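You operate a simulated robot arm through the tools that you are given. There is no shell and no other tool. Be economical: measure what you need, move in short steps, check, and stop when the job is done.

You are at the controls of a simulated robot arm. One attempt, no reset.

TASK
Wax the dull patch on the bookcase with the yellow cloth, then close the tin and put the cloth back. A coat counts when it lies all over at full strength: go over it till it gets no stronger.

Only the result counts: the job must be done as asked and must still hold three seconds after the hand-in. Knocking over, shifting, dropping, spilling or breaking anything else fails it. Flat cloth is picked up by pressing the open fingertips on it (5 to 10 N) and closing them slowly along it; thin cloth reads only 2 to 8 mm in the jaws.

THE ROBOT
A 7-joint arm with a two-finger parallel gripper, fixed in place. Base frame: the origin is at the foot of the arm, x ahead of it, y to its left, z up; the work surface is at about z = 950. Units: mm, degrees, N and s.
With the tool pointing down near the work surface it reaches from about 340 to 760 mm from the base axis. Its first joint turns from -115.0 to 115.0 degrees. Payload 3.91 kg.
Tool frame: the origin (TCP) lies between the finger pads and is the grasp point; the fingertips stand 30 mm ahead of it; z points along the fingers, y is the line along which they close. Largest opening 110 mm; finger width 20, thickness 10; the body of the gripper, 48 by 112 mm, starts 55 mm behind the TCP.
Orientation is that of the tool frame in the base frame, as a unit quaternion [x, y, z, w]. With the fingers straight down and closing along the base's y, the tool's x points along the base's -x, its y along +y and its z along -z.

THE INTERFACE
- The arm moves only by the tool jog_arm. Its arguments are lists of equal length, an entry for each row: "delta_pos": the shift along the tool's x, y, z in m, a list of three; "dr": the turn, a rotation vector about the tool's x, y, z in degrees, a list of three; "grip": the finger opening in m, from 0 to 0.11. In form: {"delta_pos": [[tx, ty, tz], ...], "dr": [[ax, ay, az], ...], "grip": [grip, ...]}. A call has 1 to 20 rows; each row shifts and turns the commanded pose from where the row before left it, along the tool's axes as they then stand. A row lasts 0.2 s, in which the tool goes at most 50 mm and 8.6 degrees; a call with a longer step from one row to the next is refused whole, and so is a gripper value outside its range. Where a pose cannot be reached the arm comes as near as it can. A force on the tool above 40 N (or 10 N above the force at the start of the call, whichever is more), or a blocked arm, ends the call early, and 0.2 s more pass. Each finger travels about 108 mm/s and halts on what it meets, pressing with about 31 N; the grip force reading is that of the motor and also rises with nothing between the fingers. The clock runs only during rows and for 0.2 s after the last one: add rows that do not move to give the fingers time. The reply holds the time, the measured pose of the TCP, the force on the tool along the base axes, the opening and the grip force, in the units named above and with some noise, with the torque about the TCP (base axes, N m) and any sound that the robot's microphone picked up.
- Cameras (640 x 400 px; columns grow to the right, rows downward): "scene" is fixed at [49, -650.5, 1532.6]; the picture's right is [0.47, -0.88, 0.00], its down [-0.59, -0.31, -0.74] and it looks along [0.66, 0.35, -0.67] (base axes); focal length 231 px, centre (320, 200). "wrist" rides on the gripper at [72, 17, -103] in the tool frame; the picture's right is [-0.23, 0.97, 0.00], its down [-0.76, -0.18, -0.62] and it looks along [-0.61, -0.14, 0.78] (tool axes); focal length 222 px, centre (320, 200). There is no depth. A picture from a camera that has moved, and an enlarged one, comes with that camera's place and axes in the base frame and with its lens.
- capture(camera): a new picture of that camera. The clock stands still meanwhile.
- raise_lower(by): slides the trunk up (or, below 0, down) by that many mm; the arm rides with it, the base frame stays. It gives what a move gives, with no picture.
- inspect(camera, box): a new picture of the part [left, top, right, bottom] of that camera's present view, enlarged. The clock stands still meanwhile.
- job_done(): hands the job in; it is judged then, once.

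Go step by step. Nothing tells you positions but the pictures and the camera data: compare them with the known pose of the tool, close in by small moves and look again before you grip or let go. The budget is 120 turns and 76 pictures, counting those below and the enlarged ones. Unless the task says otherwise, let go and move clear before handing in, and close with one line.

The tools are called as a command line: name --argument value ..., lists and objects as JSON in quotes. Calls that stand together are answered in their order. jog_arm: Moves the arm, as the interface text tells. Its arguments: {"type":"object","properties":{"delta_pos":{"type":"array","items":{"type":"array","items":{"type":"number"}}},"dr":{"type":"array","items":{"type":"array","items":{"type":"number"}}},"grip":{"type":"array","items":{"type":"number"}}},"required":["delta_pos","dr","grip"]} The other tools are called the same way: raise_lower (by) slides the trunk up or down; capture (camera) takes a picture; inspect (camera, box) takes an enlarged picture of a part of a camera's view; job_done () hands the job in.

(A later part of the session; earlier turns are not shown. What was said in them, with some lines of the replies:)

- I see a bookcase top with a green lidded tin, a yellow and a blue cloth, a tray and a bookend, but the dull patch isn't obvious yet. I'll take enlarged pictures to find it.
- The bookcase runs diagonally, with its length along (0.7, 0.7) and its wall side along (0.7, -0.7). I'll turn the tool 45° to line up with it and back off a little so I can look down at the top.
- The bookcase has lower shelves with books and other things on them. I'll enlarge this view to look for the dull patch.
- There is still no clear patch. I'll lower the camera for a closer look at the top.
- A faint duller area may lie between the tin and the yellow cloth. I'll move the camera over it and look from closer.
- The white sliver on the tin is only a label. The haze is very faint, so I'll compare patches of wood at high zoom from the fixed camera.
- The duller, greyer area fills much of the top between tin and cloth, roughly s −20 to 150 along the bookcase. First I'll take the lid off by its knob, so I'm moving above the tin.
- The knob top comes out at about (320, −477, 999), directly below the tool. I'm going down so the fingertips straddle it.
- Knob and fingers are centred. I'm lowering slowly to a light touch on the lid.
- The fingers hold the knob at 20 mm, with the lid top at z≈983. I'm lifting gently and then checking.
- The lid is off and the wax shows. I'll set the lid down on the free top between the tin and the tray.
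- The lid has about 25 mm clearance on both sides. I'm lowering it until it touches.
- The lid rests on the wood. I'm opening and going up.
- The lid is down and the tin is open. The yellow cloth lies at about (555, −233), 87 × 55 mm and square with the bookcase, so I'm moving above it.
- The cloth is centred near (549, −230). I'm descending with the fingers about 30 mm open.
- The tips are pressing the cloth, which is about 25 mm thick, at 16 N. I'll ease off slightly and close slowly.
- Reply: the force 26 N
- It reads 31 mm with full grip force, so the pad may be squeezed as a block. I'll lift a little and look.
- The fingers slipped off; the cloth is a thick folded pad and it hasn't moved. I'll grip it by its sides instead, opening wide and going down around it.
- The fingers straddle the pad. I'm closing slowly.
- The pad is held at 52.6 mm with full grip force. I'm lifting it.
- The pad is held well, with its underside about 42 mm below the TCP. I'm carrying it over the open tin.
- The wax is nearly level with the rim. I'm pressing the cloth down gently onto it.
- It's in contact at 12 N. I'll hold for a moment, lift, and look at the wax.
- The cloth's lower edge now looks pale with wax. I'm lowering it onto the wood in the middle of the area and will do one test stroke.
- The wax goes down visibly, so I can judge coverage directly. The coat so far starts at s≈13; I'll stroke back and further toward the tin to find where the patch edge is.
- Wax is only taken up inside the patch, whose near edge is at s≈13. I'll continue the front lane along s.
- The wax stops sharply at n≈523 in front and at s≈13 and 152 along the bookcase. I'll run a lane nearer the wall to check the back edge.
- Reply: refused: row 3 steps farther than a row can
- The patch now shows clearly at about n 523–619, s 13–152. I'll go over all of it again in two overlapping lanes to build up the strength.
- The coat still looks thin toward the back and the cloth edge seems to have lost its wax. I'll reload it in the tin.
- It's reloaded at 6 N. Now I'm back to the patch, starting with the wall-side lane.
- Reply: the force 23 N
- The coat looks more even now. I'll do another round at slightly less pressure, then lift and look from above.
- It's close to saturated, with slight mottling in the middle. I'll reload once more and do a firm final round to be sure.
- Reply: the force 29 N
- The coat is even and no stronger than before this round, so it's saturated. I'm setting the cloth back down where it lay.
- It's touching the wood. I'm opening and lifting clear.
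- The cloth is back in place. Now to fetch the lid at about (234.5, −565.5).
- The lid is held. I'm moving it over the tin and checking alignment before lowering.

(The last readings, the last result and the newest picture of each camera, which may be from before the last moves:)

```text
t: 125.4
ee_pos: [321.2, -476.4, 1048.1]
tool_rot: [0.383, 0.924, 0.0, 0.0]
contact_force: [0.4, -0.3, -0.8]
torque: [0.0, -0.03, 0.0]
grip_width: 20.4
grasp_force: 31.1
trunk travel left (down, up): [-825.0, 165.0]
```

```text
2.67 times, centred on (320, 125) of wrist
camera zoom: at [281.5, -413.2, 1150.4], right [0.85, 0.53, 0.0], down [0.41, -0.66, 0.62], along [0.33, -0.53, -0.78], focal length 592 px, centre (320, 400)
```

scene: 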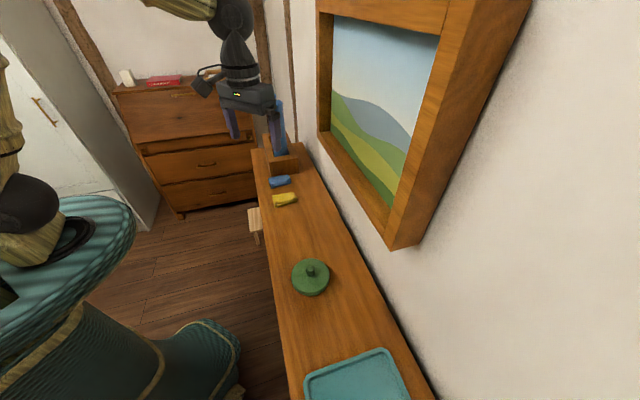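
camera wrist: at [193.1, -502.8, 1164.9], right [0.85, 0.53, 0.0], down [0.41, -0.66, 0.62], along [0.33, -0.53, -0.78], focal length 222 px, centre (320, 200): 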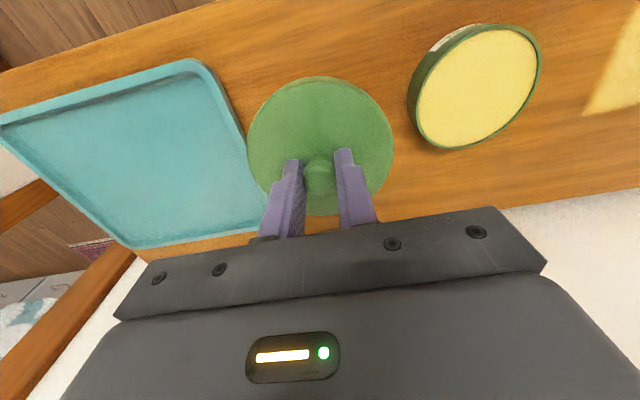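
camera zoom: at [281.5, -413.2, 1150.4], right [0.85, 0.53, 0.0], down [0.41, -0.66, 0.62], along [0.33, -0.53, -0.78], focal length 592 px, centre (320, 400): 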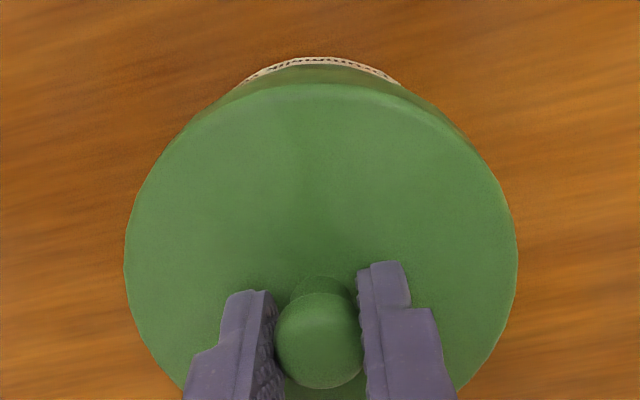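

The lid looks concentric with the tin. I'm lowering it onto the tin.

jog_arm --delta_pos '[[0, 0, 0.015], [0, 0, 0.008], [0, 0, 0.004], [0, 0, 0.003], [0, 0, 0]]' --dr '[[0, 0, 0], [0, 0, 0], [0, 0, 0], [0, 0, 0], [0, 0, 0]]' --grip '[0.01, 0.01, 0.01, 0.01, 0.01]'

inspect --camera "scene" --box '[270, 240, 350, 300]'

```text
t: 126.6
ee_pos: [320.5, -478.6, 1017.3]
tool_rot: [0.383, 0.924, 0.0, 0.0]
contact_force: [0.7, 0.3, -1.0]
torque: [-0.04, 0.01, 0.02]
grip_width: 20.3
grasp_force: 30.8
trunk travel left (down, up): [-825.0, 165.0]
```

```text
6.67 times, centred on (310, 270) of scene
camera zoom: at [49.0, -650.5, 1532.6], right [0.47, -0.88, 0.0], down [-0.59, -0.31, -0.74], along [0.66, 0.35, -0.67], focal length 1541 px, centre (387, -267)
```

zoom: 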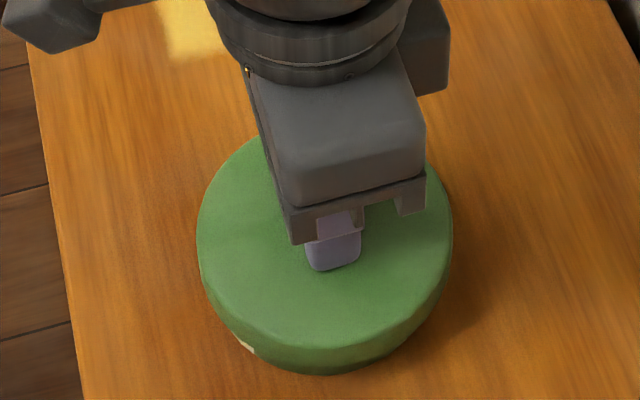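

jog_arm --delta_pos '[[0, 0, 0.002], [0, 0, 0.001], [0, 0, 0.001], [0, 0, 0.0005], [0, 0, 0]]' --dr '[[0, 0, 0], [0, 0, 0], [0, 0, 0], [0, 0, 0], [0, 0, 0]]' --grip '[0.01, 0.01, 0.01, 0.01, 0.01]'

```text
t: 127.8
ee_pos: [321.5, -477.2, 1011.7]
tool_rot: [0.383, 0.924, 0.0, 0.0]
contact_force: [0.2, 0.3, -1.2]
torque: [-0.01, 0.02, -0.02]
grip_width: 20.5
grasp_force: 30.9
trunk travel left (down, up): [-825.0, 165.0]
```

jog_arm --delta_pos '[[0, 0, 0.001], [0, 0, 0.001], [0, 0, 0]]' --dr '[[0, 0, 0], [0, 0, 0], [0, 0, 0]]' --grip '[0.01, 0.01, 0.01]'

```text
t: 128.6
ee_pos: [321.9, -477.7, 1012.5]
tool_rot: [0.383, 0.924, -0.001, 0.001]
contact_force: [1.7, -1.3, 16.9]
torque: [0.15, 0.14, 0.04]
grip_width: 20.7
grasp_force: 31.7
trunk travel left (down, up): [-825.0, 165.0]
```

The lid is seated, at the same height as when I first gripped it. I'm releasing it and going up.

jog_arm --delta_pos '[[0, 0, -0.0015], [0, 0, 0], [0, 0, 0], [0, 0, -0.01], [0, 0, -0.04], [0.01, 0, -0.045], [0.045, 0, -0.015], [0.045, 0, 0], [0.045, 0, 0], [0, 0, 0]]' --dr '[[0, 0, 0], [0, 0, 0], [0, 0, 0], [0, 0, 0], [0, 0, 0], [0, 0, 0], [0, 0, 0], [0, 0, 0], [0, 0, 0], [0, 0, 0]]' --grip '[0.024, 0.035, 0.05, 0.055, 0.055, 0.055, 0.055, 0.055, 0.055, 0.055]'

inspect --camera "scene" --box '[240, 170, 420, 310]'

capture --camera "wrist"

```text
t: 130.8
ee_pos: [218.8, -377.6, 1121.0]
tool_rot: [0.383, 0.924, 0.0, 0.001]
contact_force: [0.0, 0.5, -0.4]
torque: [0.01, 0.04, 0.03]
grip_width: 54.7
grasp_force: 0.1
trunk travel left (down, up): [-825.0, 165.0]
```

```text
2.86 times, centred on (330, 240) of scene
camera zoom: at [49.0, -650.5, 1532.6], right [0.47, -0.88, 0.0], down [-0.59, -0.31, -0.74], along [0.66, 0.35, -0.67], focal length 660 px, centre (291, 86)
```

zoom: 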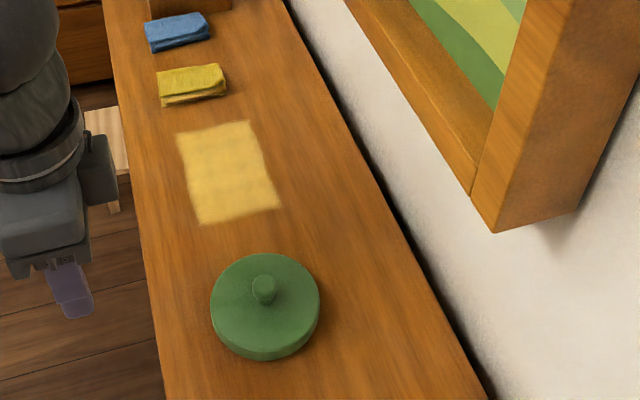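

```text
15 pictures are left
camera wrist: at [179.6, -313.5, 1223.9], right [0.85, 0.53, 0.0], down [0.41, -0.66, 0.62], along [0.33, -0.53, -0.78], focal length 222 px, centre (320, 200)
```

wrist: 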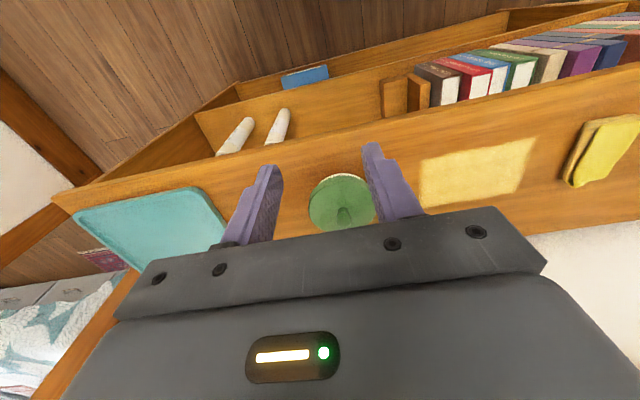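

The tin is closed and everything is in place. I'll take one last close look at the coat's evenness.

inspect --camera "scene" --box '[283, 206, 335, 252]'

inspect --camera "wrist" --box '[400, 120, 560, 220]'

```text
8.70 times, centred on (309, 229) of scene
camera zoom: at [49.0, -650.5, 1532.6], right [0.47, -0.88, 0.0], down [-0.59, -0.31, -0.74], along [0.66, 0.35, -0.67], focal length 2010 px, centre (416, -52)
```

zoom: 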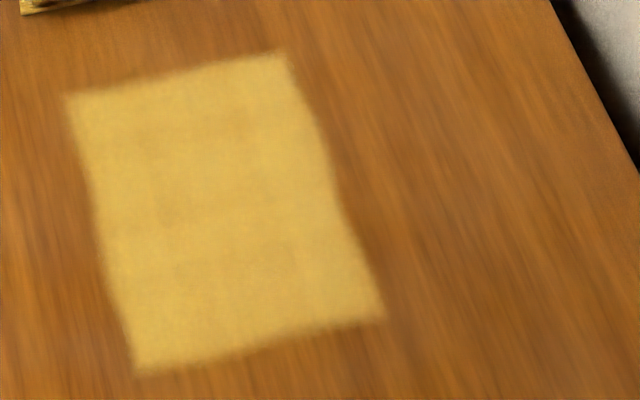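

```text
4.00 times, centred on (480, 170) of wrist
camera zoom: at [179.6, -313.5, 1223.9], right [0.85, 0.53, 0.0], down [0.41, -0.66, 0.62], along [0.33, -0.53, -0.78], focal length 888 px, centre (-320, 320)
```

zoom: 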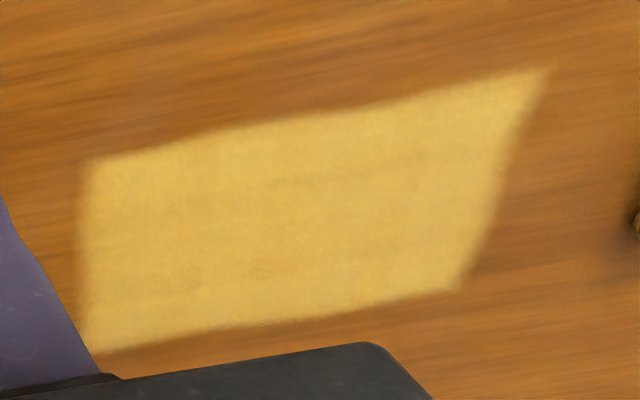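

The coat is even and complete, the tin is closed, the cloth is back in place, and the arm is clear. I'm handing in.

job_done

```text
The job is handed in.
```

I waxed the whole dull patch until further passes made it no stronger, closed the tin, put the yellow cloth back where it lay, and handed the job in.
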